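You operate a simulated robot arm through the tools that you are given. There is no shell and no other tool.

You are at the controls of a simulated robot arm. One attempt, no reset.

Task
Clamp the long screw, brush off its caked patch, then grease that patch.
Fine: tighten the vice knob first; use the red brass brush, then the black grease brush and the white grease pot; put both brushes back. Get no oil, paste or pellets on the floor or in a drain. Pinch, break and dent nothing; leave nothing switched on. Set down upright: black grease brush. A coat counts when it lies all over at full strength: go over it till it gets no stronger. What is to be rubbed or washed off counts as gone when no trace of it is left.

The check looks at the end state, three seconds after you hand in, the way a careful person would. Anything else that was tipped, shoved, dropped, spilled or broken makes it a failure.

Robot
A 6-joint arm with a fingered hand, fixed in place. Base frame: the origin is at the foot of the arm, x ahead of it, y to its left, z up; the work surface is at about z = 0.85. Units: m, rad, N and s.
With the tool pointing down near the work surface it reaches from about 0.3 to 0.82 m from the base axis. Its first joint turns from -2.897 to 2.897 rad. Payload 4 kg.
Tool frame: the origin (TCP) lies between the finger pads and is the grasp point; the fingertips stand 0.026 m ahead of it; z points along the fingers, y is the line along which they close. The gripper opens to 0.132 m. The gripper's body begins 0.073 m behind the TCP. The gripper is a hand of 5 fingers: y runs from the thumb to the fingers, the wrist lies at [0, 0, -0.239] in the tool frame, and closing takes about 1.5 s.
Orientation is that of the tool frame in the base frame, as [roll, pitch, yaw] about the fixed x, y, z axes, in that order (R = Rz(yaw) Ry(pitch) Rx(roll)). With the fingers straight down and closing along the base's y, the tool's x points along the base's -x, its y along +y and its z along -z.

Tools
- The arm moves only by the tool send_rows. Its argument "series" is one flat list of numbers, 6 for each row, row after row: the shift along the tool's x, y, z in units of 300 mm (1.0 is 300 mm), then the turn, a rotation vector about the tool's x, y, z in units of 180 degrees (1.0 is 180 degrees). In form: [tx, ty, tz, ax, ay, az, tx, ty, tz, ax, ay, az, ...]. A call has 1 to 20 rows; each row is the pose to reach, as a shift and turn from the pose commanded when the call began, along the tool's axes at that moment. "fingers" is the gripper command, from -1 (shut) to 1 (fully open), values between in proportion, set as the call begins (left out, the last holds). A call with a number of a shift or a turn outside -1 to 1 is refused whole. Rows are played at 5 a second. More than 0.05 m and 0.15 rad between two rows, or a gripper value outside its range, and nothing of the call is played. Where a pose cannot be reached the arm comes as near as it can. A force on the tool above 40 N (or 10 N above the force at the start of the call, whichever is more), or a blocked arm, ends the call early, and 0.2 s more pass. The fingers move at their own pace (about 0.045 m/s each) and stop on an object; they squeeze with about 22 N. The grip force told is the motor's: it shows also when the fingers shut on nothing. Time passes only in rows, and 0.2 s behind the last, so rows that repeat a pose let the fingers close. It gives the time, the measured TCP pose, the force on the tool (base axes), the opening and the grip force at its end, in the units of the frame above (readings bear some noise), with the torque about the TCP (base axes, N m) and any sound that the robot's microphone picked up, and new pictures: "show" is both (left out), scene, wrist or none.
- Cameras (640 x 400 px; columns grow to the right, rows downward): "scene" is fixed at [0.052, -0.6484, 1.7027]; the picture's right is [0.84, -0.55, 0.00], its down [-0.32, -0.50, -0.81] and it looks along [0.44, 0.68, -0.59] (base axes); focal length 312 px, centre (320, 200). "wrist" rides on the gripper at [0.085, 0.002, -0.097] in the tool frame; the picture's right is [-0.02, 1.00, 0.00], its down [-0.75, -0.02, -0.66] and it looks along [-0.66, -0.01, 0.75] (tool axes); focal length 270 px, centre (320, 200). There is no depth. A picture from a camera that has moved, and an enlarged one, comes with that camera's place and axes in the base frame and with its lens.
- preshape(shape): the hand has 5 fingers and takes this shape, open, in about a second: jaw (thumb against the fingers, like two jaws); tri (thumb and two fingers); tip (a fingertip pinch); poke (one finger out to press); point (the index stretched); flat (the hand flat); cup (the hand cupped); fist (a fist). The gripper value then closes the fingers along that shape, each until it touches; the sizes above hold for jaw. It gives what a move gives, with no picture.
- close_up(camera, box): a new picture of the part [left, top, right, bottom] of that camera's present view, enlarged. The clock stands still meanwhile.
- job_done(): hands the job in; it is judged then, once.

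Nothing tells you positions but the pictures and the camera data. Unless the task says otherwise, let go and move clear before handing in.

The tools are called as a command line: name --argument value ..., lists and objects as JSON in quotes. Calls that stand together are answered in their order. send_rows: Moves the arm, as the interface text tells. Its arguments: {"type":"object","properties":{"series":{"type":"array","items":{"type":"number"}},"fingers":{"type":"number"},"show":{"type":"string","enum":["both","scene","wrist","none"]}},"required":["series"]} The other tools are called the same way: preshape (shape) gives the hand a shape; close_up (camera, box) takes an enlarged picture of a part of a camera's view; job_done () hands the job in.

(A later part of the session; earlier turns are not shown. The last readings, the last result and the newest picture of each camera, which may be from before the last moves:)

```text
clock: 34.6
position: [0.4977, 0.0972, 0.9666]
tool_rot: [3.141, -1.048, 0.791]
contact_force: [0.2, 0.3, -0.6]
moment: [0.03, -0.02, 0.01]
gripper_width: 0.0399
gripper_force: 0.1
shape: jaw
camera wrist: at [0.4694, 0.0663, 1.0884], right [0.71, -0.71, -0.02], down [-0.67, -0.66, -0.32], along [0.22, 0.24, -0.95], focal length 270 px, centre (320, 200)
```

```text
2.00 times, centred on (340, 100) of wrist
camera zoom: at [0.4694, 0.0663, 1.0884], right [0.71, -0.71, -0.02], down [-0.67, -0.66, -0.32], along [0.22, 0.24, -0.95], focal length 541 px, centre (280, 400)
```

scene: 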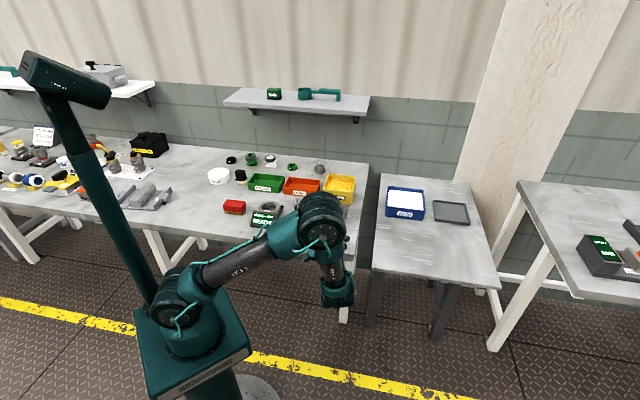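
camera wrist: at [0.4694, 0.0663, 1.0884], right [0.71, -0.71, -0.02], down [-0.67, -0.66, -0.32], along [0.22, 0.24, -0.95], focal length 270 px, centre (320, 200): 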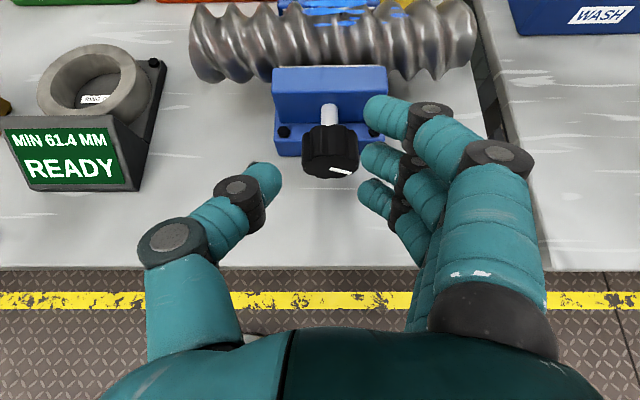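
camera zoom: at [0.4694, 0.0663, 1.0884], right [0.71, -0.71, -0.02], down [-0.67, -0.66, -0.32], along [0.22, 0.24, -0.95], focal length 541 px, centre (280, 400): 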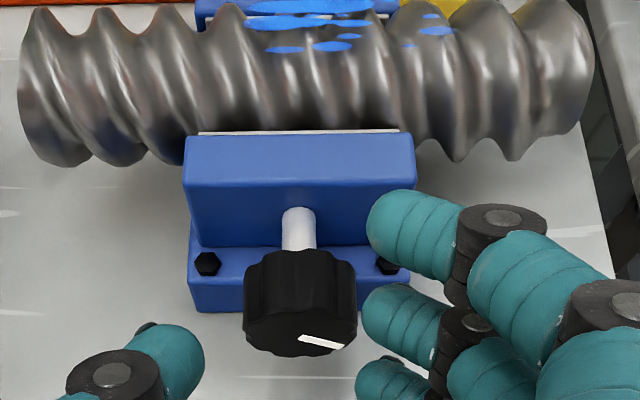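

The marker sits exactly where the first stroke left it, so the knob is at its stop after about 110° and the screw is clamped. Next I'll lift away, point the hand down and go to the red brush at about (0.335, 0.455).

send_rows --series '[0.0438, 0, -0.0493, 0, -0.0417, 0, 0.0875, 0, -0.0985, 0, -0.0833, 0, 0.1313, 0, -0.1478, 0, -0.125, 0, 0.175, 0, -0.197, 0, -0.1667, 0, 0.2188, 0, -0.2463, 0, -0.2083, 0, 0.2625, 0, -0.2955, 0, -0.25, 0, 0.3063, 0, -0.3448, 0, -0.2917, 0, 0.35, 0, -0.394, 0, -0.333, 0, 0.35, 0, -0.394, 0, -0.333, 0]' --fingers 1 --show "none"

send_rows --series '[0.0333, -0.0667, 0, 0, 0, -0.0417, 0.0667, -0.1333, 0, 0, 0, -0.0833, 0.1, -0.2, 0, 0, 0, -0.125, 0.1333, -0.2667, 0, 0, 0, -0.1667, 0.1667, -0.3333, 0, 0, 0, -0.2083, 0.2, -0.4, 0, 0, 0, -0.25, 0.2333, -0.4667, 0, 0, 0, -0.2917, 0.2667, -0.5333, 0, 0, 0, -0.3333, 0.3, -0.6, 0, 0, 0, -0.375, 0.3333, -0.6667, 0, 0, 0, -0.4167, 0.3667, -0.7333, 0, 0, 0, -0.4583, 0.4, -0.8, 0, 0, 0, -0.5, 0.4, -0.8, 0, 0, 0, -0.5]'

```text
clock: 36.6
position: [0.4625, 0.0618, 1.1157]
tool_rot: [-3.141, 0.001, 0.796]
contact_force: [0.1, 0.3, -1.2]
moment: [-0.03, 0.0, 0.0]
gripper_width: 0.132
gripper_force: 0.0
shape: jaw
```

```text
clock: 39.4
position: [0.3775, 0.3164, 1.1171]
tool_rot: [3.14, -0.002, 2.369]
contact_force: [0.2, -0.2, -0.1]
moment: [-0.01, -0.01, 0.01]
gripper_width: 0.1317
gripper_force: 0.0
shape: jaw
camera wrist: at [0.3169, 0.376, 1.2149], right [0.71, 0.7, 0.0], down [0.53, -0.54, 0.66], along [0.46, -0.47, -0.75], focal length 270 px, centre (320, 200)
```

scene: 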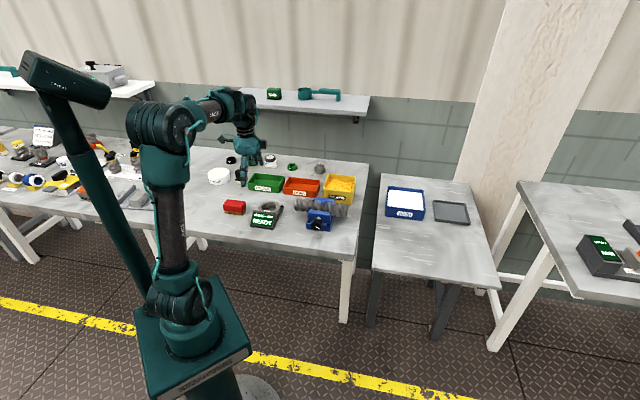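
wrist: 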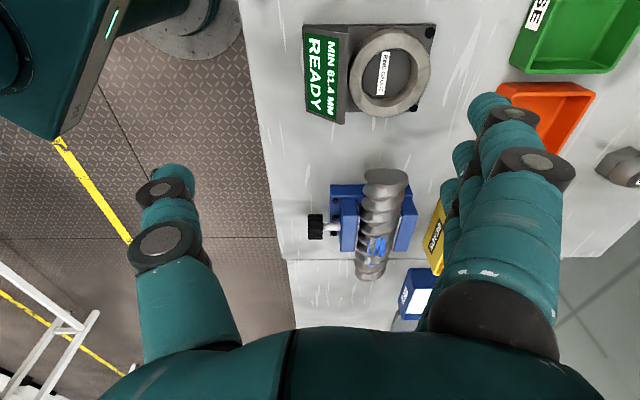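

From here I can see the vice from its left end. I'll zoom in to check the jaw contact and the patch.

close_up --camera "wrist" --box '[290, 150, 450, 290]'

close_up --camera "scene" --box '[200, 145, 370, 251]'

```text
2.86 times, centred on (370, 220) of wrist
camera zoom: at [0.3169, 0.376, 1.2149], right [0.71, 0.7, 0.0], down [0.53, -0.54, 0.66], along [0.46, -0.47, -0.75], focal length 772 px, centre (177, 143)
```

zoom: 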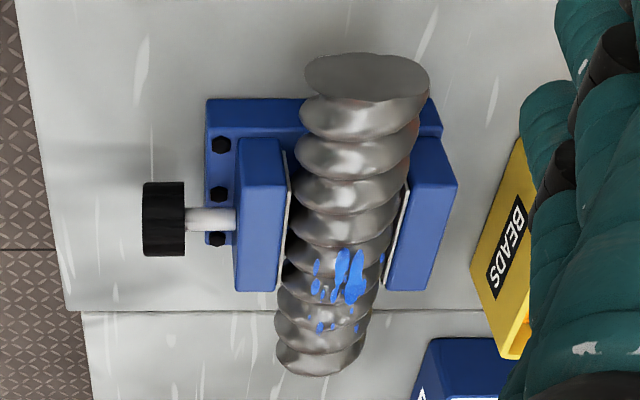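

```text
3.76 times, centred on (285, 198) of scene
camera zoom: at [0.052, -0.6484, 1.7027], right [0.84, -0.55, 0.0], down [-0.32, -0.5, -0.81], along [0.44, 0.68, -0.59], focal length 1174 px, centre (452, 208)
```

zoom: 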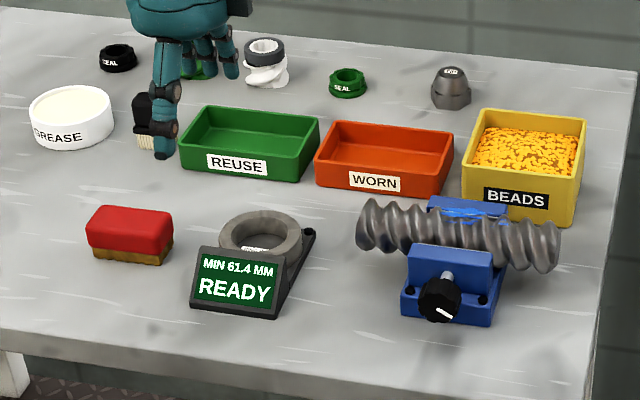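

I'd like to be sure the jaw really grips, so I'll bring the camera closer to the vice for a clear look between the jaws.

send_rows --series '[-0.1134, 0.0448, 0.0646, 0, 0, 0, -0.2268, 0.0896, 0.1292, 0, 0, 0, -0.3402, 0.1344, 0.1938, 0, 0, 0, -0.4536, 0.1792, 0.2584, 0, 0, 0, -0.567, 0.224, 0.323, 0, 0, 0, -0.567, 0.224, 0.323, 0, 0, 0]' --show "wrist"

close_up --camera "wrist" --box '[200, 100, 440, 250]'

```text
clock: 40.8
position: [0.5456, 0.2436, 1.0188]
tool_rot: [3.138, -0.003, 2.366]
contact_force: [-0.4, -0.4, -0.3]
moment: [-0.04, -0.05, -0.01]
gripper_width: 0.1317
gripper_force: 0.0
shape: jaw
camera wrist: at [0.4847, 0.3031, 1.1167], right [0.71, 0.7, 0.0], down [0.53, -0.54, 0.66], along [0.46, -0.47, -0.75], focal length 270 px, centre (320, 200)
```

wrist: 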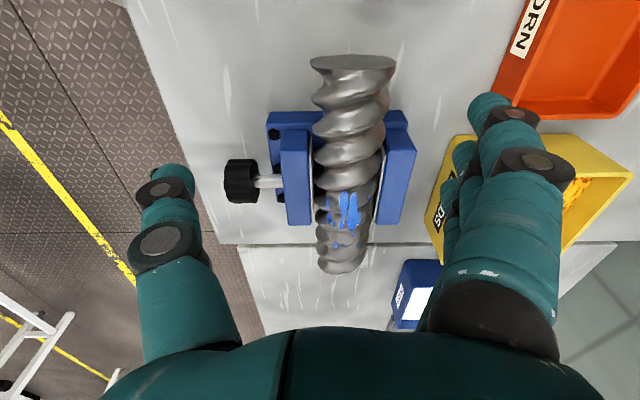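

```text
2.67 times, centred on (320, 175) of wrist
camera zoom: at [0.4847, 0.3031, 1.1167], right [0.71, 0.7, 0.0], down [0.53, -0.54, 0.66], along [0.46, -0.47, -0.75], focal length 721 px, centre (320, 267)
```

zoom: 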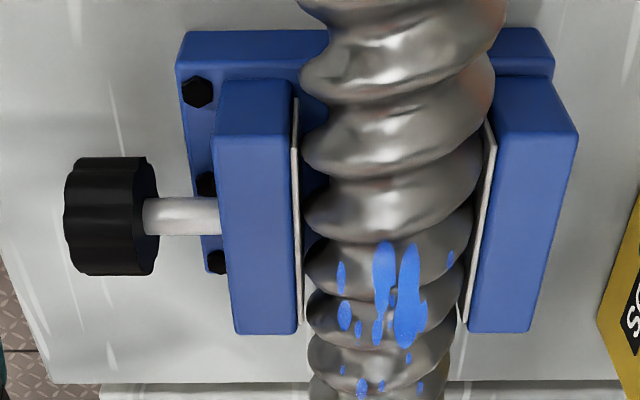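

The screw sits snugly against both jaw pads, so the clamp is good. The patch lies on top of the screw, at about l 0.265–0.343 along it. Now I'll go above the red brush.

send_rows --series '[0.142, 0, -0.05, 0, 0, 0, 0.284, 0, -0.105, 0, 0, 0, 0.426, 0, -0.105, 0, 0, 0, 0.568, 0, -0.105, 0, 0, 0, 0.71, 0, -0.105, 0, 0, 0, 0.852, 0, -0.105, 0, 0, 0, 0.995, 0, -0.105, 0, 0, 0, 0.995, 0, -0.105, 0, 0, 0]'

close_up --camera "wrist" --box '[200, 100, 440, 250]'

```text
clock: 42.6
position: [0.3317, 0.4529, 1.0516]
tool_rot: [3.141, -0.002, 2.366]
contact_force: [-0.4, 0.2, -0.5]
moment: [0.06, 0.01, -0.03]
gripper_width: 0.1318
gripper_force: 0.1
shape: jaw
camera wrist: at [0.2714, 0.5132, 1.1491], right [0.71, 0.7, 0.0], down [0.53, -0.54, 0.66], along [0.46, -0.47, -0.75], focal length 270 px, centre (320, 200)
```

scene: 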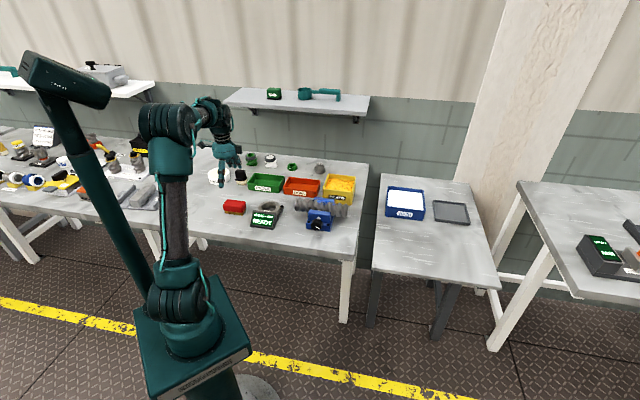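
wrist: 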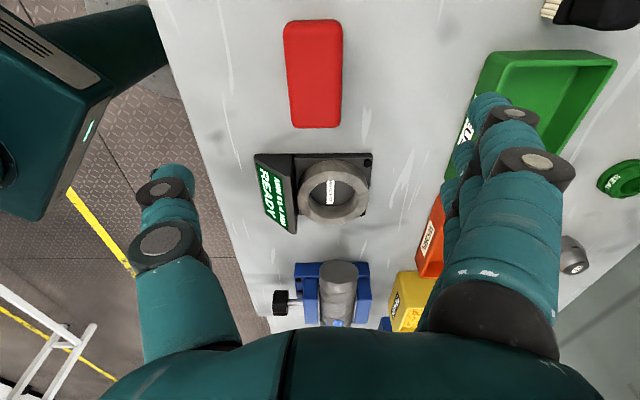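

```text
2.67 times, centred on (320, 175) of wrist
camera zoom: at [0.2714, 0.5132, 1.1491], right [0.71, 0.7, 0.0], down [0.53, -0.54, 0.66], along [0.46, -0.47, -0.75], focal length 721 px, centre (320, 267)
```

zoom: 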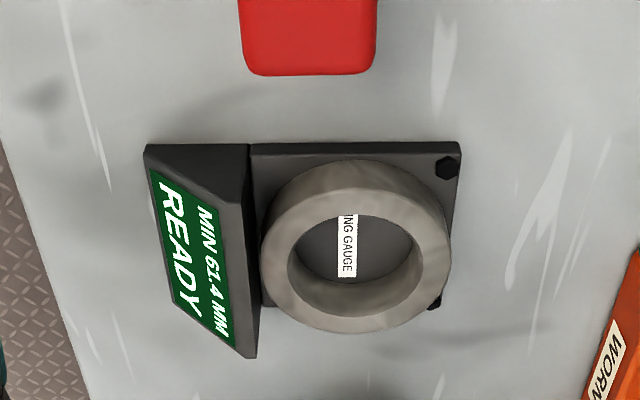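

The red brush's top is about 80 × 49 mm, centred near (0.318, 0.458), long axis along the bench. I'll move above it and lower partway for another look.

send_rows --series '[0.022, -0.01, 0.1, 0, 0, 0, 0.044, -0.02, 0.2, 0, 0, 0, 0.044, -0.02, 0.27, 0, 0, 0, 0.044, -0.02, 0.27, 0, 0, 0]' --show "wrist"

close_up --camera "wrist" --box '[200, 80, 440, 280]'

close_up --camera "scene" --box '[200, 150, 280, 220]'

```text
clock: 43.6
position: [0.3178, 0.4589, 0.9702]
tool_rot: [3.14, -0.003, 2.366]
contact_force: [0.2, 0.3, 0.7]
moment: [-0.01, 0.01, -0.01]
gripper_width: 0.1316
gripper_force: 0.0
shape: jaw
camera wrist: at [0.2578, 0.5186, 1.068], right [0.71, 0.7, 0.0], down [0.53, -0.54, 0.66], along [0.46, -0.47, -0.75], focal length 270 px, centre (320, 200)
```

wrist: 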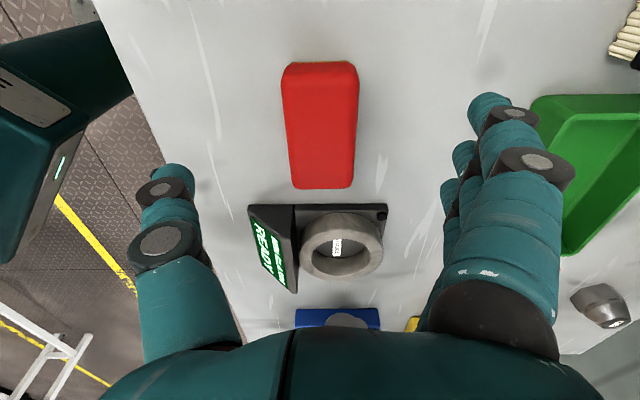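

```text
2.00 times, centred on (320, 180) of wrist
camera zoom: at [0.2578, 0.5186, 1.068], right [0.71, 0.7, 0.0], down [0.53, -0.54, 0.66], along [0.46, -0.47, -0.75], focal length 541 px, centre (320, 240)
```

zoom: 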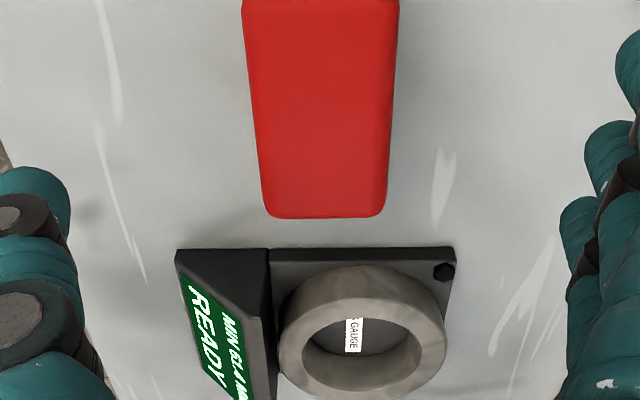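

```text
5.71 times, centred on (240, 185) of scene
camera zoom: at [0.052, -0.6484, 1.7027], right [0.84, -0.55, 0.0], down [-0.32, -0.5, -0.81], along [0.44, 0.68, -0.59], focal length 1782 px, centre (777, 286)
```

zoom: 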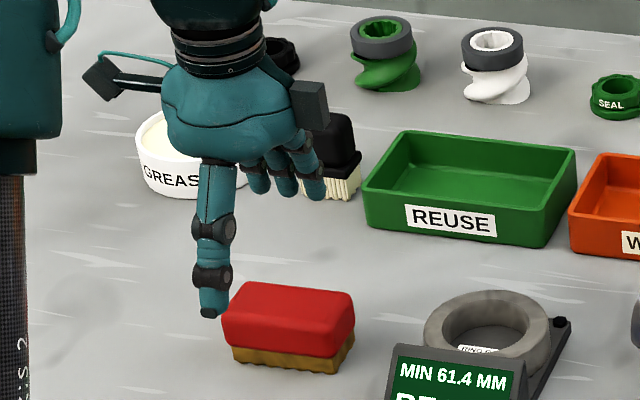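

The brush is centred between the open fingers. I'll lower to grip its red body and close.

send_rows --series '[-0.004, 0, 0.1, 0, 0, 0, -0.008, 0, 0.18, 0, 0, 0, -0.008, 0, 0.22, 0, 0, 0, -0.008, 0, 0.257, 0, 0, 0, -0.008, 0, 0.257, 0, 0, 0]' --show "wrist"

close_up --camera "scene" --box '[200, 150, 280, 220]'

```text
clock: 44.8
position: [0.3204, 0.4563, 0.8937]
tool_rot: [3.138, -0.002, 2.366]
contact_force: [-0.1, 0.6, 0.2]
moment: [-0.01, 0.01, 0.0]
gripper_width: 0.1319
gripper_force: 0.0
shape: jaw
camera wrist: at [0.26, 0.5166, 0.9911], right [0.71, 0.7, 0.0], down [0.53, -0.54, 0.66], along [0.46, -0.47, -0.75], focal length 270 px, centre (320, 200)
```

wrist: 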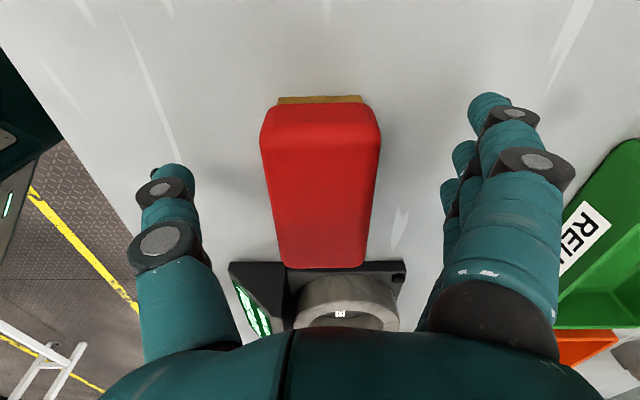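

```text
5.71 times, centred on (240, 185) of scene
camera zoom: at [0.052, -0.6484, 1.7027], right [0.84, -0.55, 0.0], down [-0.32, -0.5, -0.81], along [0.44, 0.68, -0.59], focal length 1782 px, centre (777, 286)
```

zoom: 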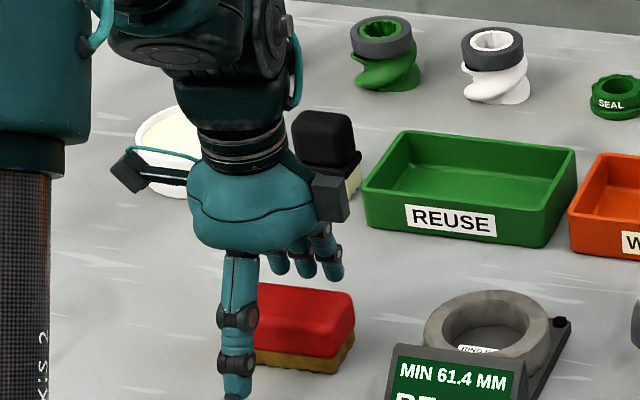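

Good alignment. Closing on the brush.

send_rows --series '[0, 0, 0, 0, 0, 0, 0, 0, 0, 0, 0, 0, 0, 0, 0, 0, 0, 0, 0, 0, 0, 0, 0, 0, 0, 0, 0, 0, 0, 0, 0, 0, 0, 0, 0, 0, 0, 0, 0, 0, 0, 0, 0, 0, 0, 0, 0, 0]' --fingers -1

close_up --camera "scene" --box '[200, 150, 280, 220]'

```text
clock: 46.6
position: [0.3201, 0.4556, 0.8946]
tool_rot: [3.139, -0.003, 2.366]
contact_force: [-0.1, -0.1, 0.2]
moment: [0.02, 0.01, -0.02]
gripper_width: 0.0448
gripper_force: 21.6
shape: jaw
camera wrist: at [0.2599, 0.5166, 0.9913], right [0.71, 0.7, 0.0], down [0.53, -0.54, 0.66], along [0.46, -0.47, -0.75], focal length 270 px, centre (320, 200)
```

scene: 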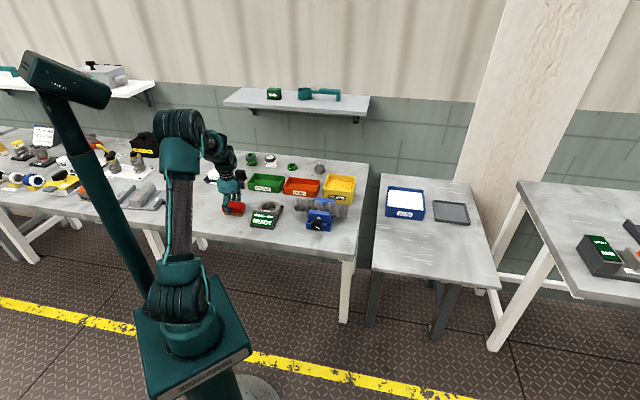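
wrist: 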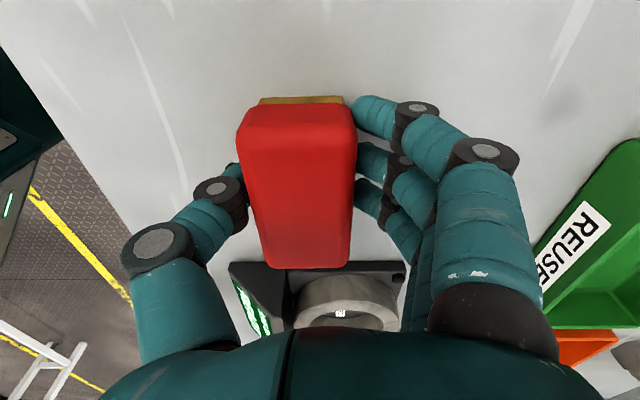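

```text
5.71 times, centred on (240, 185) of scene
camera zoom: at [0.052, -0.6484, 1.7027], right [0.84, -0.55, 0.0], down [-0.32, -0.5, -0.81], along [0.44, 0.68, -0.59], focal length 1782 px, centre (777, 286)
```

zoom: 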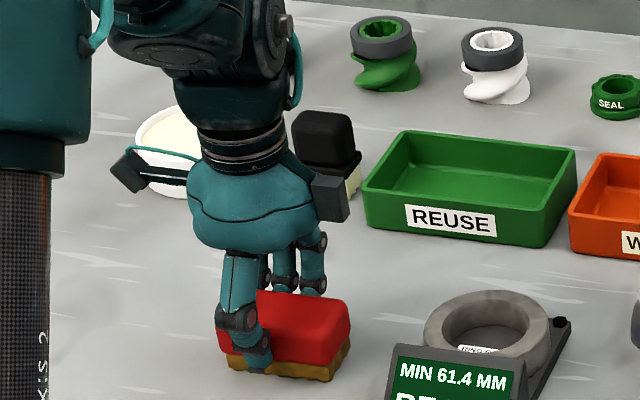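

The brush is held at 22 N; it slid about 7 mm toward the thumb as the hand closed, which I'll allow for when returning it. Now I'll lift and carry it over the screw.

send_rows --series '[0, 0, -0.1, 0, 0, 0, 0, 0, -0.22, 0, 0, 0, 0, 0, -0.34, 0, 0, 0, 0, 0, -0.46, 0, 0, 0, 0, 0, -0.55, 0, 0, 0, -0.12, 0, -0.55, 0, 0, 0, -0.24, 0.02, -0.55, 0, 0, 0, -0.36, 0.04, -0.55, 0, 0, 0, -0.48, 0.06, -0.55, 0, 0, 0, -0.6, 0.08, -0.55, 0, 0, 0, -0.72, 0.1, -0.55, 0, 0, 0, -0.84, 0.12, -0.55, 0, 0, 0, -0.96, 0.122, -0.55, 0, 0, 0]'

```text
clock: 49.4
position: [0.5517, 0.2813, 1.0579]
tool_rot: [3.14, -0.002, 2.368]
contact_force: [-0.2, 0.7, -1.6]
moment: [0.0, -0.01, 0.0]
gripper_width: 0.0446
gripper_force: 21.6
shape: jaw
camera wrist: at [0.491, 0.3416, 1.1555], right [0.71, 0.7, 0.0], down [0.53, -0.54, 0.66], along [0.46, -0.47, -0.75], focal length 270 px, centre (320, 200)
```

scene: 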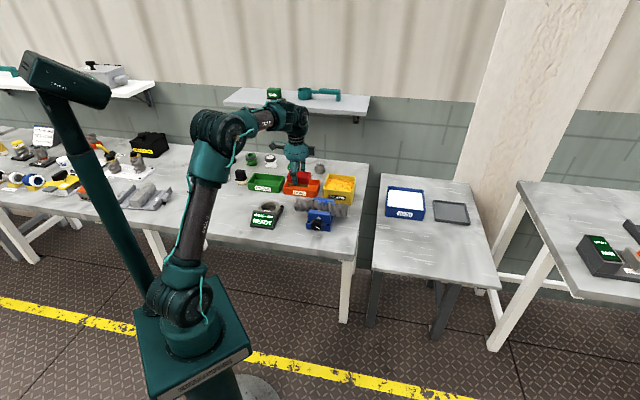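
wrist: 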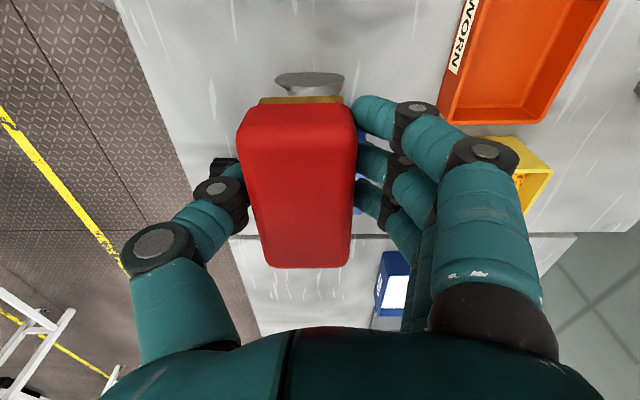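

The brush is steady in the hand. I'll shift over the patch and lower toward the screw until light contact.

send_rows --series '[-0.125, -0.005, 0, 0, 0, 0, -0.25, -0.01, 0, 0, 0, 0, -0.376, -0.013, 0, 0, 0, 0, -0.376, -0.013, 0.1, 0, 0, 0, -0.376, -0.013, 0.18, 0, 0, 0, -0.376, -0.013, 0.2, 0, 0, 0, -0.376, -0.013, 0.2, 0, 0, 0]'

close_up --camera "scene" --box '[280, 150, 370, 240]'

```text
clock: 51.0
position: [0.6285, 0.2005, 0.9982]
tool_rot: [3.14, -0.003, 2.367]
contact_force: [0.1, 0.1, -0.5]
moment: [0.01, -0.01, -0.01]
gripper_width: 0.0447
gripper_force: 22.5
shape: jaw
camera wrist: at [0.5689, 0.2598, 1.0953], right [0.71, 0.7, 0.0], down [0.53, -0.54, 0.66], along [0.46, -0.47, -0.75], focal length 270 px, centre (320, 200)
```

scene: 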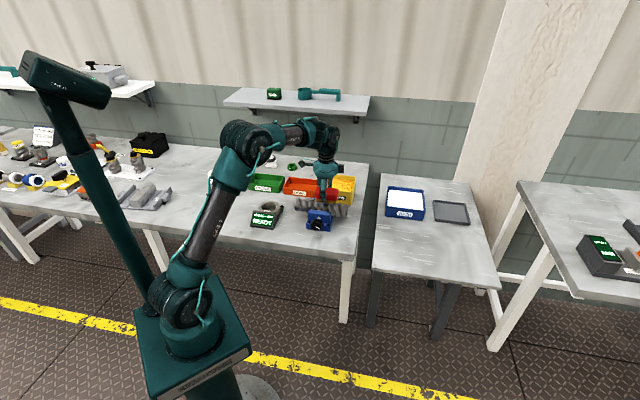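
wrist: 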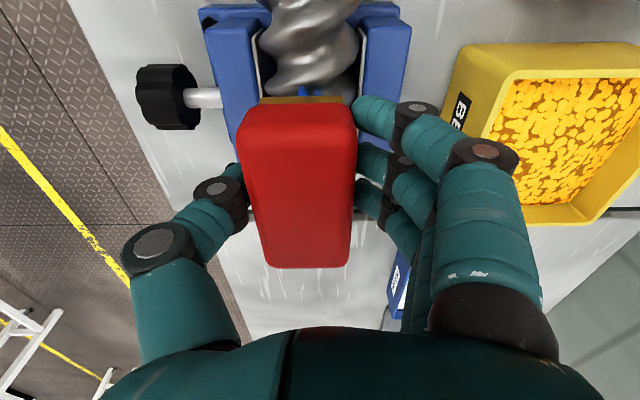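

```text
4.44 times, centred on (325, 195) of scene
camera zoom: at [0.052, -0.6484, 1.7027], right [0.84, -0.55, 0.0], down [-0.32, -0.5, -0.81], along [0.44, 0.68, -0.59], focal length 1386 px, centre (298, 222)
```

zoom: 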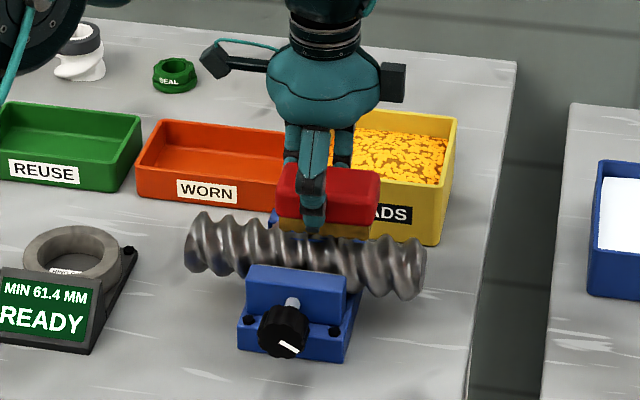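

The brush is just above the patch. I'll lower 2 mm at a time to find contact.

send_rows --series '[0, 0, 0.0067, 0, 0, 0, 0, 0, 0.0133, 0, 0, 0, 0, 0, 0.02, 0, 0, 0, 0, 0, 0.0267, 0, 0, 0]' --show "none"

close_up --camera "scene" --box '[290, 170, 360, 225]'

```text
clock: 52.0
position: [0.627, 0.1997, 0.9902]
tool_rot: [3.139, -0.001, 2.367]
contact_force: [0.1, 0.3, -1.2]
moment: [0.0, 0.02, -0.01]
gripper_width: 0.0444
gripper_force: 22.1
shape: jaw
```

```text
7.27 times, centred on (325, 198) of scene
camera zoom: at [0.052, -0.6484, 1.7027], right [0.84, -0.55, 0.0], down [-0.32, -0.5, -0.81], along [0.44, 0.68, -0.59], focal length 2268 px, centre (284, 218)
```

zoom: 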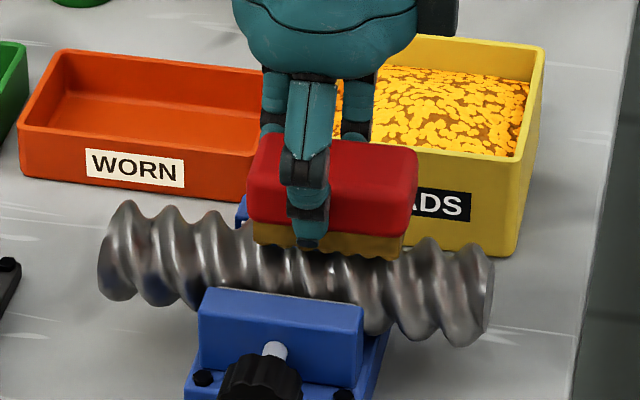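

No contact yet; continuing down gently.

send_rows --series '[0, 0, 0.005, 0, 0, 0, 0, 0, 0.01, 0, 0, 0, 0, 0, 0.015, 0, 0, 0, 0, 0, 0.02, 0, 0, 0]' --show "none"

close_up --camera "scene" --box '[290, 170, 360, 225]'

```text
clock: 53.0
position: [0.6284, 0.1982, 0.9843]
tool_rot: [-3.141, -0.004, 2.365]
contact_force: [-0.7, 0.2, -1.2]
moment: [0.04, 0.0, -0.01]
gripper_width: 0.0444
gripper_force: 22.2
shape: jaw
```

```text
7.27 times, centred on (325, 198) of scene
camera zoom: at [0.052, -0.6484, 1.7027], right [0.84, -0.55, 0.0], down [-0.32, -0.5, -0.81], along [0.44, 0.68, -0.59], focal length 2268 px, centre (284, 218)
```

zoom: 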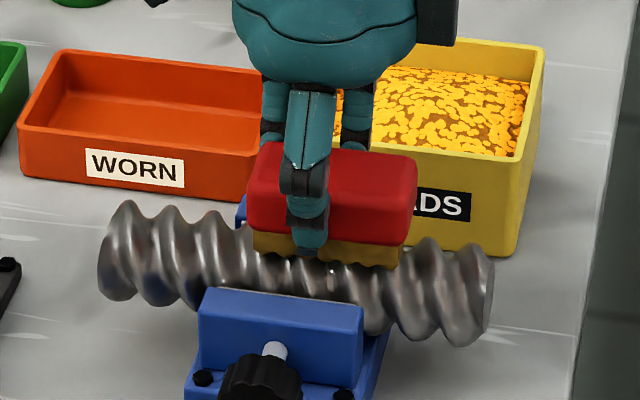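

send_rows --series '[0, 0, 0.005, 0, 0, 0, 0, 0, 0.01, 0, 0, 0, 0, 0, 0.015, 0, 0, 0, 0, 0, 0.02, 0, 0, 0]' --show "wrist"

close_up --camera "scene" --box '[290, 170, 360, 225]'

```text
clock: 54.0
position: [0.6288, 0.1991, 0.9816]
tool_rot: [3.135, -0.001, 2.366]
contact_force: [-1.9, 3.4, 40.2]
moment: [-0.11, 0.19, 0.0]
gripper_width: 0.0456
gripper_force: 21.8
shape: jaw
camera wrist: at [0.5686, 0.2596, 1.0779], right [0.71, 0.7, 0.01], down [0.52, -0.54, 0.66], along [0.46, -0.47, -0.75], focal length 270 px, centre (320, 200)
```

wrist: 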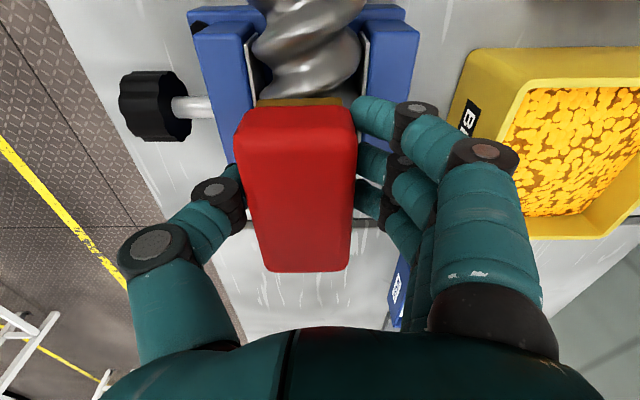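

```text
7.27 times, centred on (325, 198) of scene
camera zoom: at [0.052, -0.6484, 1.7027], right [0.84, -0.55, 0.0], down [-0.32, -0.5, -0.81], along [0.44, 0.68, -0.59], focal length 2268 px, centre (284, 218)
```

zoom: 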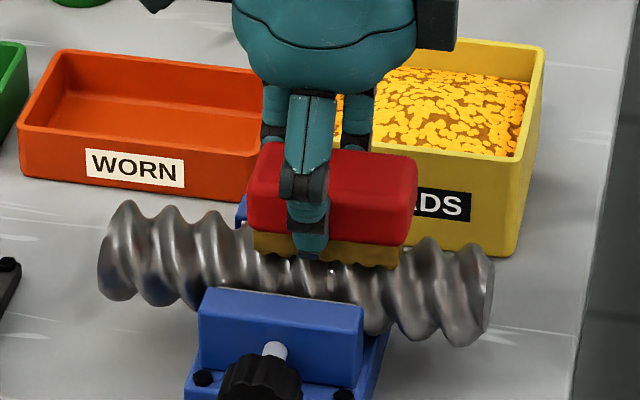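

Contact found at TCP z ≈ 0.982 (the screw top is at about 0.938). I'll ease up to a light pressing force and start rubbing along the screw.

send_rows --series '[0, 0, -0.007, 0, 0, 0, 0, 0, -0.007, 0, 0, 0]' --show "none"

send_rows --series '[0.05, 0, 0, 0, 0, 0, 0.1, 0, 0, 0, 0, 0, 0.05, 0, 0, 0, 0, 0, 0, 0, 0, 0, 0, 0, -0.05, 0, 0, 0, 0, 0, -0.1, 0, 0, 0, 0, 0, -0.05, 0, 0, 0, 0, 0, 0, 0, 0, 0, 0, 0, 0.05, 0, 0, 0, 0, 0, 0.1, 0, 0, 0, 0, 0, 0.05, 0, 0, 0, 0, 0, 0, 0, 0, 0, 0, 0, -0.05, 0, 0, 0, 0, 0, -0.1, 0, 0, 0, 0, 0, -0.05, 0, 0, 0, 0, 0, 0, 0, 0, 0, 0, 0]'

```text
clock: 54.6
position: [0.6293, 0.1982, 0.9812]
tool_rot: [3.14, -0.002, 2.365]
contact_force: [4.4, 5.3, 31.3]
moment: [0.07, -0.05, -0.02]
gripper_width: 0.0454
gripper_force: 22.2
shape: jaw
```

```text
clock: 58.0
position: [0.629, 0.1991, 0.9802]
tool_rot: [3.141, 0.0, 2.364]
contact_force: [3.1, -5.5, 17.1]
moment: [-0.18, -0.01, 0.01]
gripper_width: 0.0453
gripper_force: 21.7
shape: jaw
camera wrist: at [0.5688, 0.259, 1.0779], right [0.72, 0.7, 0.0], down [0.53, -0.54, 0.66], along [0.46, -0.47, -0.75], focal length 270 px, centre (320, 200)
```

scene: 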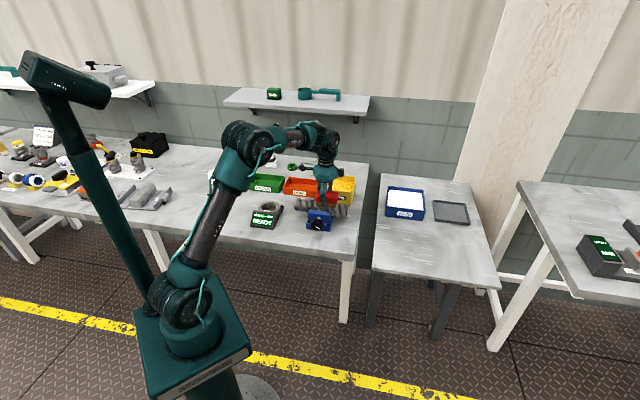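
wrist: 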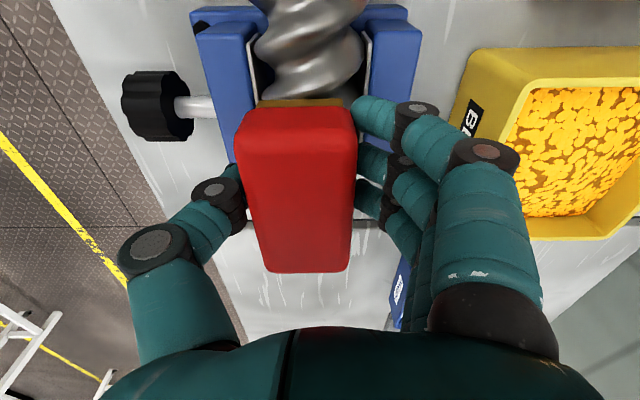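

Pressing at 17–31 N with smooth strokes. I'll lift off and shift aside to see how much of the patch has come away.

send_rows --series '[0, 0, -0.1, 0, 0, 0, -0.13, 0, -0.2, 0, 0, 0, -0.27, 0, -0.25, 0, 0, 0, -0.35, 0, -0.25, 0, 0, 0, -0.35, 0, -0.25, 0, 0, 0]' --show "wrist"

close_up --camera "wrist" --box '[200, 0, 400, 125]'

close_up --camera "scene" --box '[290, 180, 360, 225]'

```text
clock: 59.2
position: [0.7036, 0.1264, 1.0566]
tool_rot: [3.141, -0.004, 2.367]
contact_force: [0.4, 0.5, -1.5]
moment: [-0.04, 0.03, 0.01]
gripper_width: 0.0446
gripper_force: 22.7
shape: jaw
camera wrist: at [0.6445, 0.1861, 1.1534], right [0.71, 0.7, 0.0], down [0.53, -0.54, 0.66], along [0.46, -0.47, -0.75], focal length 270 px, centre (320, 200)
```

wrist: 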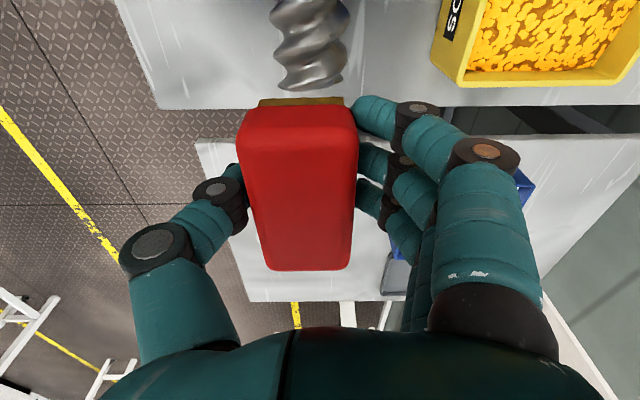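

```text
3.20 times, centred on (300, 62) of wrist
camera zoom: at [0.6445, 0.1861, 1.1534], right [0.71, 0.7, 0.0], down [0.53, -0.54, 0.66], along [0.46, -0.47, -0.75], focal length 865 px, centre (384, 640)
```

zoom: 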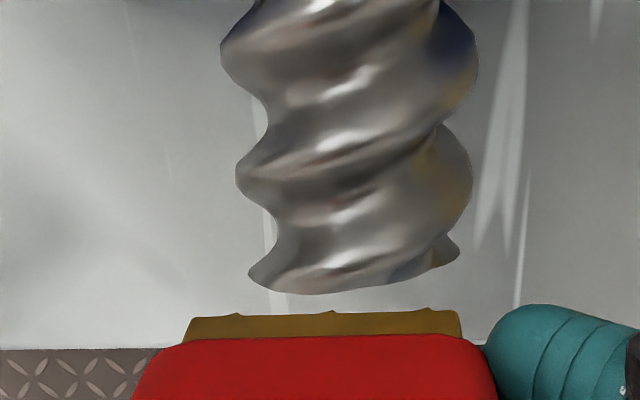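

```text
8.89 times, centred on (325, 202) of scene
camera zoom: at [0.052, -0.6484, 1.7027], right [0.84, -0.55, 0.0], down [-0.32, -0.5, -0.81], along [0.44, 0.68, -0.59], focal length 2772 px, centre (276, 178)
```

zoom: 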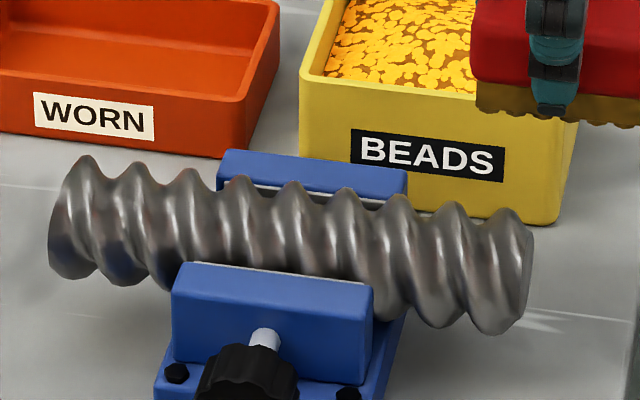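

From the scene camera no blue is left on the visible side. I'll move toward the back of the bench to check the top and far side too.

send_rows --series '[0.04, 0.075, -0.03, 0, 0, 0, 0.08, 0.15, -0.03, 0, 0, 0, 0.12, 0.225, -0.03, 0, 0, 0, 0.167, 0.3, -0.03, 0, 0, 0, 0.167, 0.3, -0.03, 0, 0, 0]' --show "wrist"

close_up --camera "wrist" --box '[100, 0, 300, 125]'

```text
clock: 60.4
position: [0.731, 0.2248, 1.0633]
tool_rot: [-3.141, -0.002, 2.365]
contact_force: [-0.4, -0.4, -1.2]
moment: [0.0, 0.01, 0.03]
gripper_width: 0.0448
gripper_force: 21.7
shape: jaw
camera wrist: at [0.6715, 0.2861, 1.161], right [0.71, 0.7, 0.0], down [0.53, -0.54, 0.66], along [0.46, -0.47, -0.75], focal length 270 px, centre (320, 200)
```

wrist: 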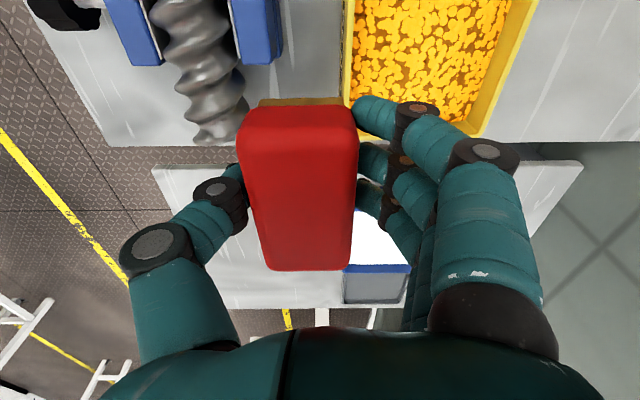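

```text
3.20 times, centred on (200, 62) of wrist
camera zoom: at [0.6715, 0.2861, 1.161], right [0.71, 0.7, 0.0], down [0.53, -0.54, 0.66], along [0.46, -0.47, -0.75], focal length 865 px, centre (704, 640)
```

zoom: 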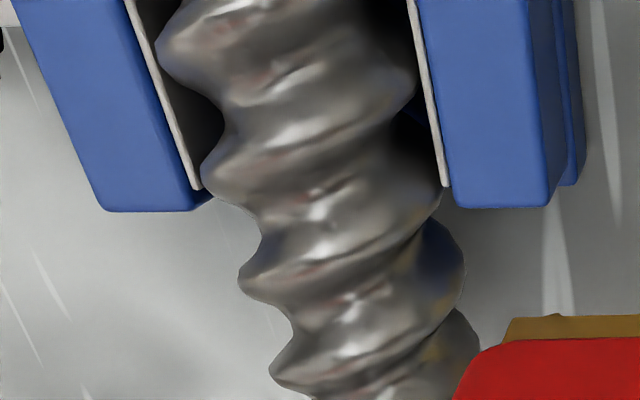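

No blue is visible any more. To be certain no trace remains, I'll go back for another full round of rubbing, including passes shifted to both sides.

send_rows --series '[0.045, -0.076, 0, 0, 0, 0, 0.09, -0.152, 0, 0, 0, 0, 0.135, -0.228, 0, 0, 0, 0, 0.18, -0.305, 0, 0, 0, 0, 0.18, -0.305, 0.1, 0, 0, 0, 0.18, -0.305, 0.2, 0, 0, 0, 0.18, -0.305, 0.25, 0, 0, 0, 0.18, -0.305, 0.265, 0, 0, 0, 0.18, -0.305, 0.275, 0, 0, 0]' --show "none"

send_rows --series '[0.05, 0, 0, 0, 0, 0, 0.1, 0, 0, 0, 0, 0, 0.05, 0.01, 0, 0, 0, 0, 0, 0.02, 0, 0, 0, 0, -0.05, 0.03, 0, 0, 0, 0, -0.1, 0.035, 0, 0, 0, 0, -0.05, 0.035, 0, 0, 0, 0, 0, 0.035, 0, 0, 0, 0, 0.05, 0.035, 0, 0, 0, 0, 0.1, 0.02, 0, 0, 0, 0, 0.05, 0, 0, 0, 0, 0, 0, -0.02, 0, 0, 0, 0, -0.05, -0.03, 0, 0, 0, 0, -0.1, -0.035, 0, 0, 0, 0, -0.05, -0.035, 0, 0, 0, 0, 0, -0.035, 0, 0, 0, 0, 0.05, -0.035, 0, 0, 0, 0, 0.1, -0.02, 0, 0, 0, 0, 0.05, 0, 0, 0, 0, 0, 0, 0, 0, 0, 0, 0]' --show "wrist"

```text
clock: 62.4
position: [0.6678, 0.2116, 1.0148]
tool_rot: [-3.141, -0.003, 2.367]
contact_force: [-1.0, -0.8, -0.7]
moment: [0.01, 0.04, 0.03]
gripper_width: 0.0446
gripper_force: 21.9
shape: jaw
out of reach, approached as far as the arm can: row 4, 5, 6, 7, 8, 9
```

```text
clock: 66.6
position: [0.6681, 0.2104, 1.0146]
tool_rot: [-3.139, -0.002, 2.366]
contact_force: [0.0, -0.4, -0.9]
moment: [0.03, 0.0, 0.0]
gripper_width: 0.0442
gripper_force: 22.2
shape: jaw
out of reach, approached as far as the arm can: row 1, 2, 3, 10, 11, 12, 16, 17, 18, 19
camera wrist: at [0.6089, 0.2718, 1.1129], right [0.71, 0.7, 0.0], down [0.53, -0.54, 0.66], along [0.46, -0.47, -0.75], focal length 270 px, centre (320, 200)
```

wrist: 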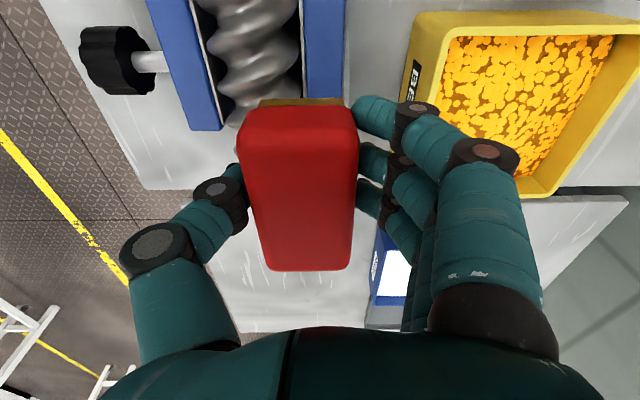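

The arm stopped short on an apparent joint limit, still above the screw, so that rubbing was in the air. I'll rise a little and move back over the patch by a slightly different path.

send_rows --series '[0, 0, -0.07, 0, 0, 0, 0, 0, -0.14, 0, 0, 0, 0.033, -0.06, -0.14, 0, 0, 0, 0.066, -0.123, -0.14, 0, 0, 0, 0.066, -0.123, -0.14, 0, 0, 0]' --show "none"

```text
clock: 67.8
position: [0.6361, 0.2014, 1.0654]
tool_rot: [-3.14, -0.006, 2.366]
contact_force: [-0.1, 0.1, -1.1]
moment: [0.05, 0.02, -0.04]
gripper_width: 0.0443
gripper_force: 22.0
shape: jaw
out of reach, approached as far as the arm can: row 4, 5
```

send_rows --series '[0, 0, -0.05, 0, 0, 0, 0, 0, -0.1, 0, 0, 0]'

```text
clock: 68.4
position: [0.6382, 0.2007, 1.0949]
tool_rot: [3.141, -0.003, 2.367]
contact_force: [-0.3, 0.3, -1.2]
moment: [0.0, 0.05, -0.02]
gripper_width: 0.0445
gripper_force: 22.3
shape: jaw
camera wrist: at [0.5774, 0.2618, 1.1924], right [0.71, 0.7, 0.0], down [0.53, -0.54, 0.66], along [0.46, -0.47, -0.75], focal length 270 px, centre (320, 200)
```

scene: 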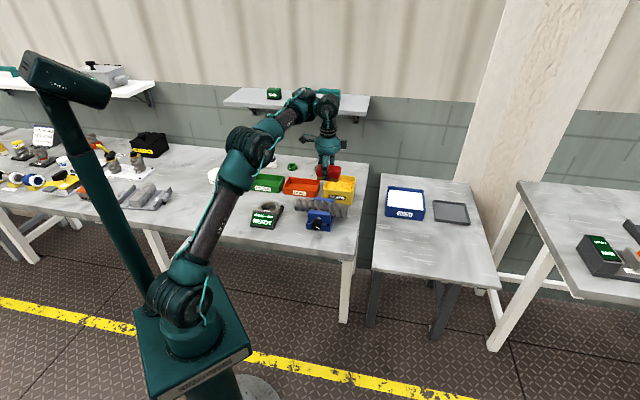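
wrist: 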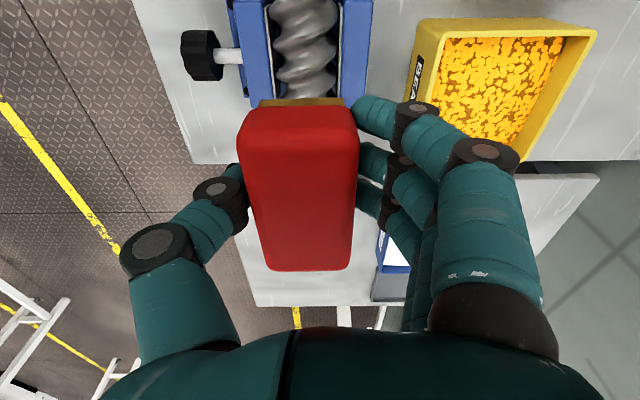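

The arm configuration looks normal. I'll retrace the earlier approach from the left side of the vice.

send_rows --series '[0.1, -0.02, 0, 0, 0, 0, 0.2, -0.02, 0, 0, 0, 0, 0.3, -0.02, 0, 0, 0, 0, 0.38, -0.02, 0.05, 0, 0, 0, 0.38, -0.02, 0.1, 0, 0, 0]' --show "none"

```text
clock: 69.6
position: [0.5731, 0.2886, 1.0952]
tool_rot: [-3.138, -0.003, 2.367]
contact_force: [0.3, -0.1, -2.0]
moment: [0.0, -0.02, -0.02]
gripper_width: 0.0443
gripper_force: 22.0
shape: jaw
out of reach, approached as far as the arm can: row 2, 3, 4, 5
```

send_rows --series '[0, 0, -0.1, 0, 0, 0, 0, 0, -0.2, 0, 0, 0, 0.1, 0, -0.2, 0, 0, 0, 0.2, 0, -0.2, 0, 0, 0, 0.3, 0, -0.2, 0, 0, 0]'

```text
clock: 70.8
position: [0.5095, 0.3523, 1.1554]
tool_rot: [3.14, -0.002, 2.365]
contact_force: [0.4, -0.6, -1.2]
moment: [0.04, -0.01, 0.01]
gripper_width: 0.0442
gripper_force: 21.8
shape: jaw
camera wrist: at [0.449, 0.412, 1.2529], right [0.72, 0.7, 0.0], down [0.53, -0.54, 0.66], along [0.46, -0.47, -0.75], focal length 270 px, centre (320, 200)
```

scene: 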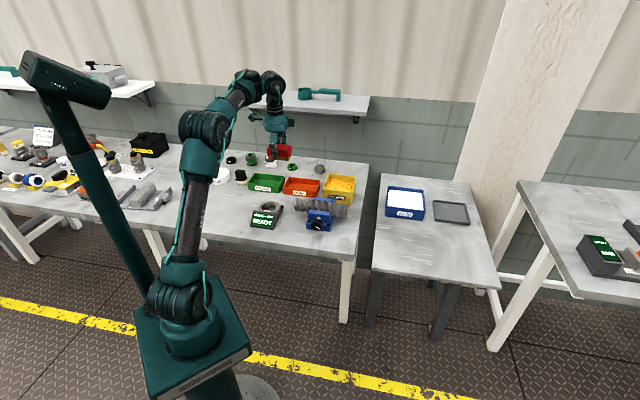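
wrist: 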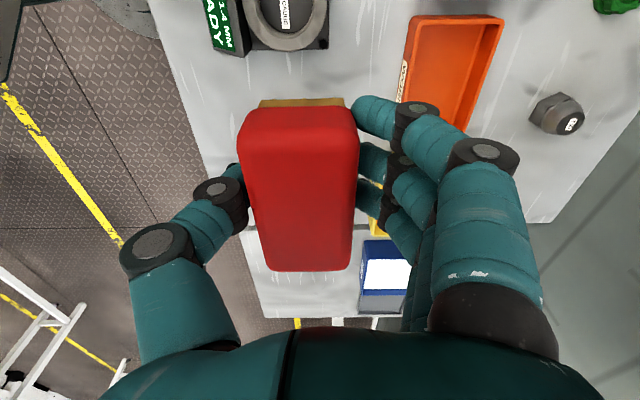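

send_rows --series '[0, -0.08, 0, 0, 0, 0, 0, -0.16, 0, 0, 0, 0, 0, -0.24, 0, 0, 0, 0, 0, -0.33, 0, 0, 0, 0, 0, -0.33, 0.1, 0, 0, 0, 0, -0.33, 0.2, 0, 0, 0, 0, -0.33, 0.3, 0, 0, 0]'

```text
clock: 72.4
position: [0.4798, 0.3069, 1.1558]
tool_rot: [-3.133, -0.004, 2.366]
contact_force: [0.2, -0.2, -1.5]
moment: [0.01, 0.02, -0.01]
gripper_width: 0.0442
gripper_force: 22.4
shape: jaw
out of reach, approached as far as the arm can: row 3, 4, 5, 6, 7
camera wrist: at [0.4204, 0.3672, 1.2537], right [0.71, 0.7, -0.01], down [0.53, -0.53, 0.66], along [0.45, -0.47, -0.75], focal length 270 px, centre (320, 200)
```

scene: 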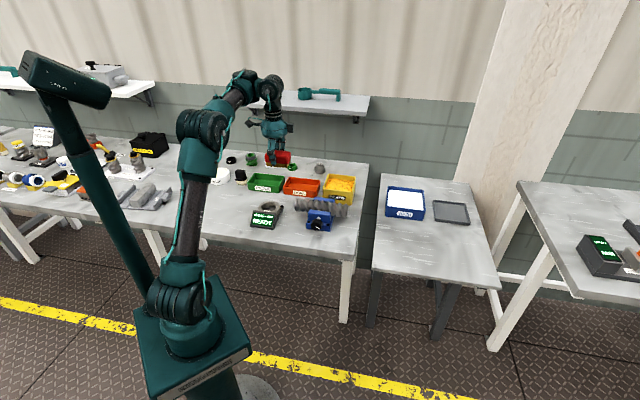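
wrist: 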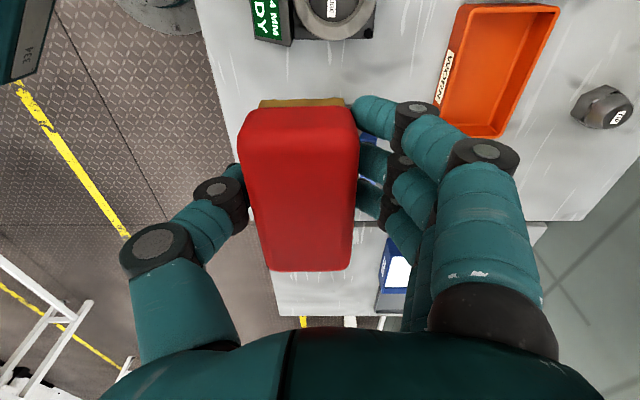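

I see the cause: near full stretch the elbow flipped to a low configuration, and the wrist can't fold far enough there. I'll stretch the arm out again over clear space and come back with the elbow up.

send_rows --series '[-0.1, 0.05, 0.02, 0, 0, 0, -0.2, 0.1, 0.04, 0, 0, 0, -0.3, 0.15, 0.06, 0, 0, 0, -0.4, 0.2, 0.08, 0, 0, 0, -0.5, 0.25, 0.1, 0, 0, 0, -0.6, 0.3, 0.13, 0, 0, 0, -0.7, 0.35, 0.15, 0, 0, 0, -0.786, 0.399, 0.15, 0, 0, 0, -0.83, 0.47, 0.15, 0, 0, 0, -0.858, 0.533, 0.15, 0, 0, 0, -0.858, 0.533, 0.15, 0, 0, 0]'

close_up --camera "scene" --box '[130, 50, 400, 330]'

```text
clock: 74.8
position: [0.72, 0.2242, 1.0998]
tool_rot: [-3.141, -0.002, 2.368]
contact_force: [-0.4, 0.9, -1.2]
moment: [-0.01, -0.01, -0.02]
gripper_width: 0.0444
gripper_force: 22.4
shape: jaw
out of reach, approached as far as the arm can: row 8, 9, 10, 11
camera wrist: at [0.6608, 0.2847, 1.1972], right [0.71, 0.7, 0.0], down [0.53, -0.54, 0.66], along [0.46, -0.47, -0.75], focal length 270 px, centre (320, 200)
```

scene: 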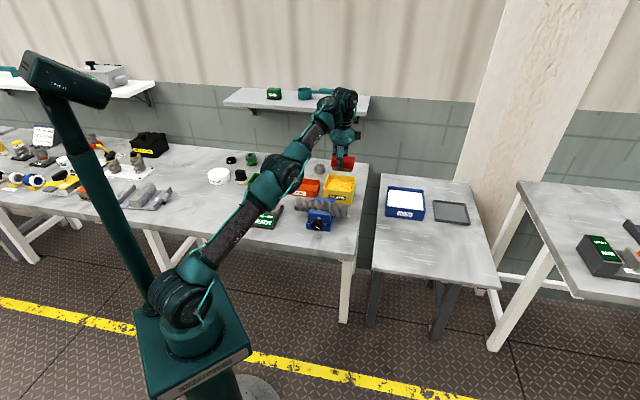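
wrist: 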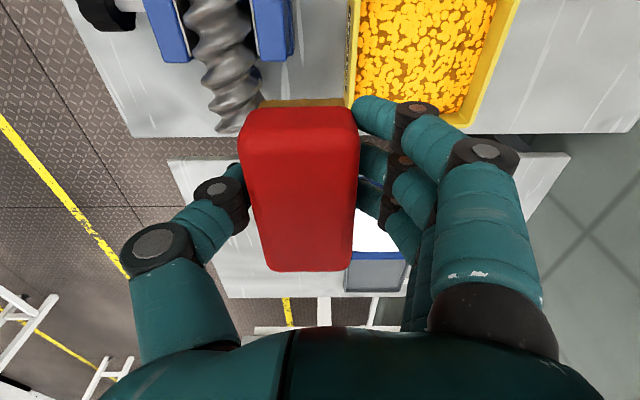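

```text
1.43 times, centred on (265, 190) of scene
camera zoom: at [0.052, -0.6484, 1.7027], right [0.84, -0.55, 0.0], down [-0.32, -0.5, -0.81], along [0.44, 0.68, -0.59], focal length 445 px, centre (399, 214)
```

zoom: 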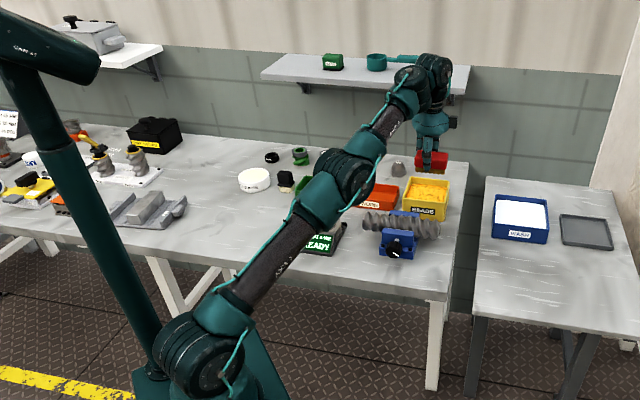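

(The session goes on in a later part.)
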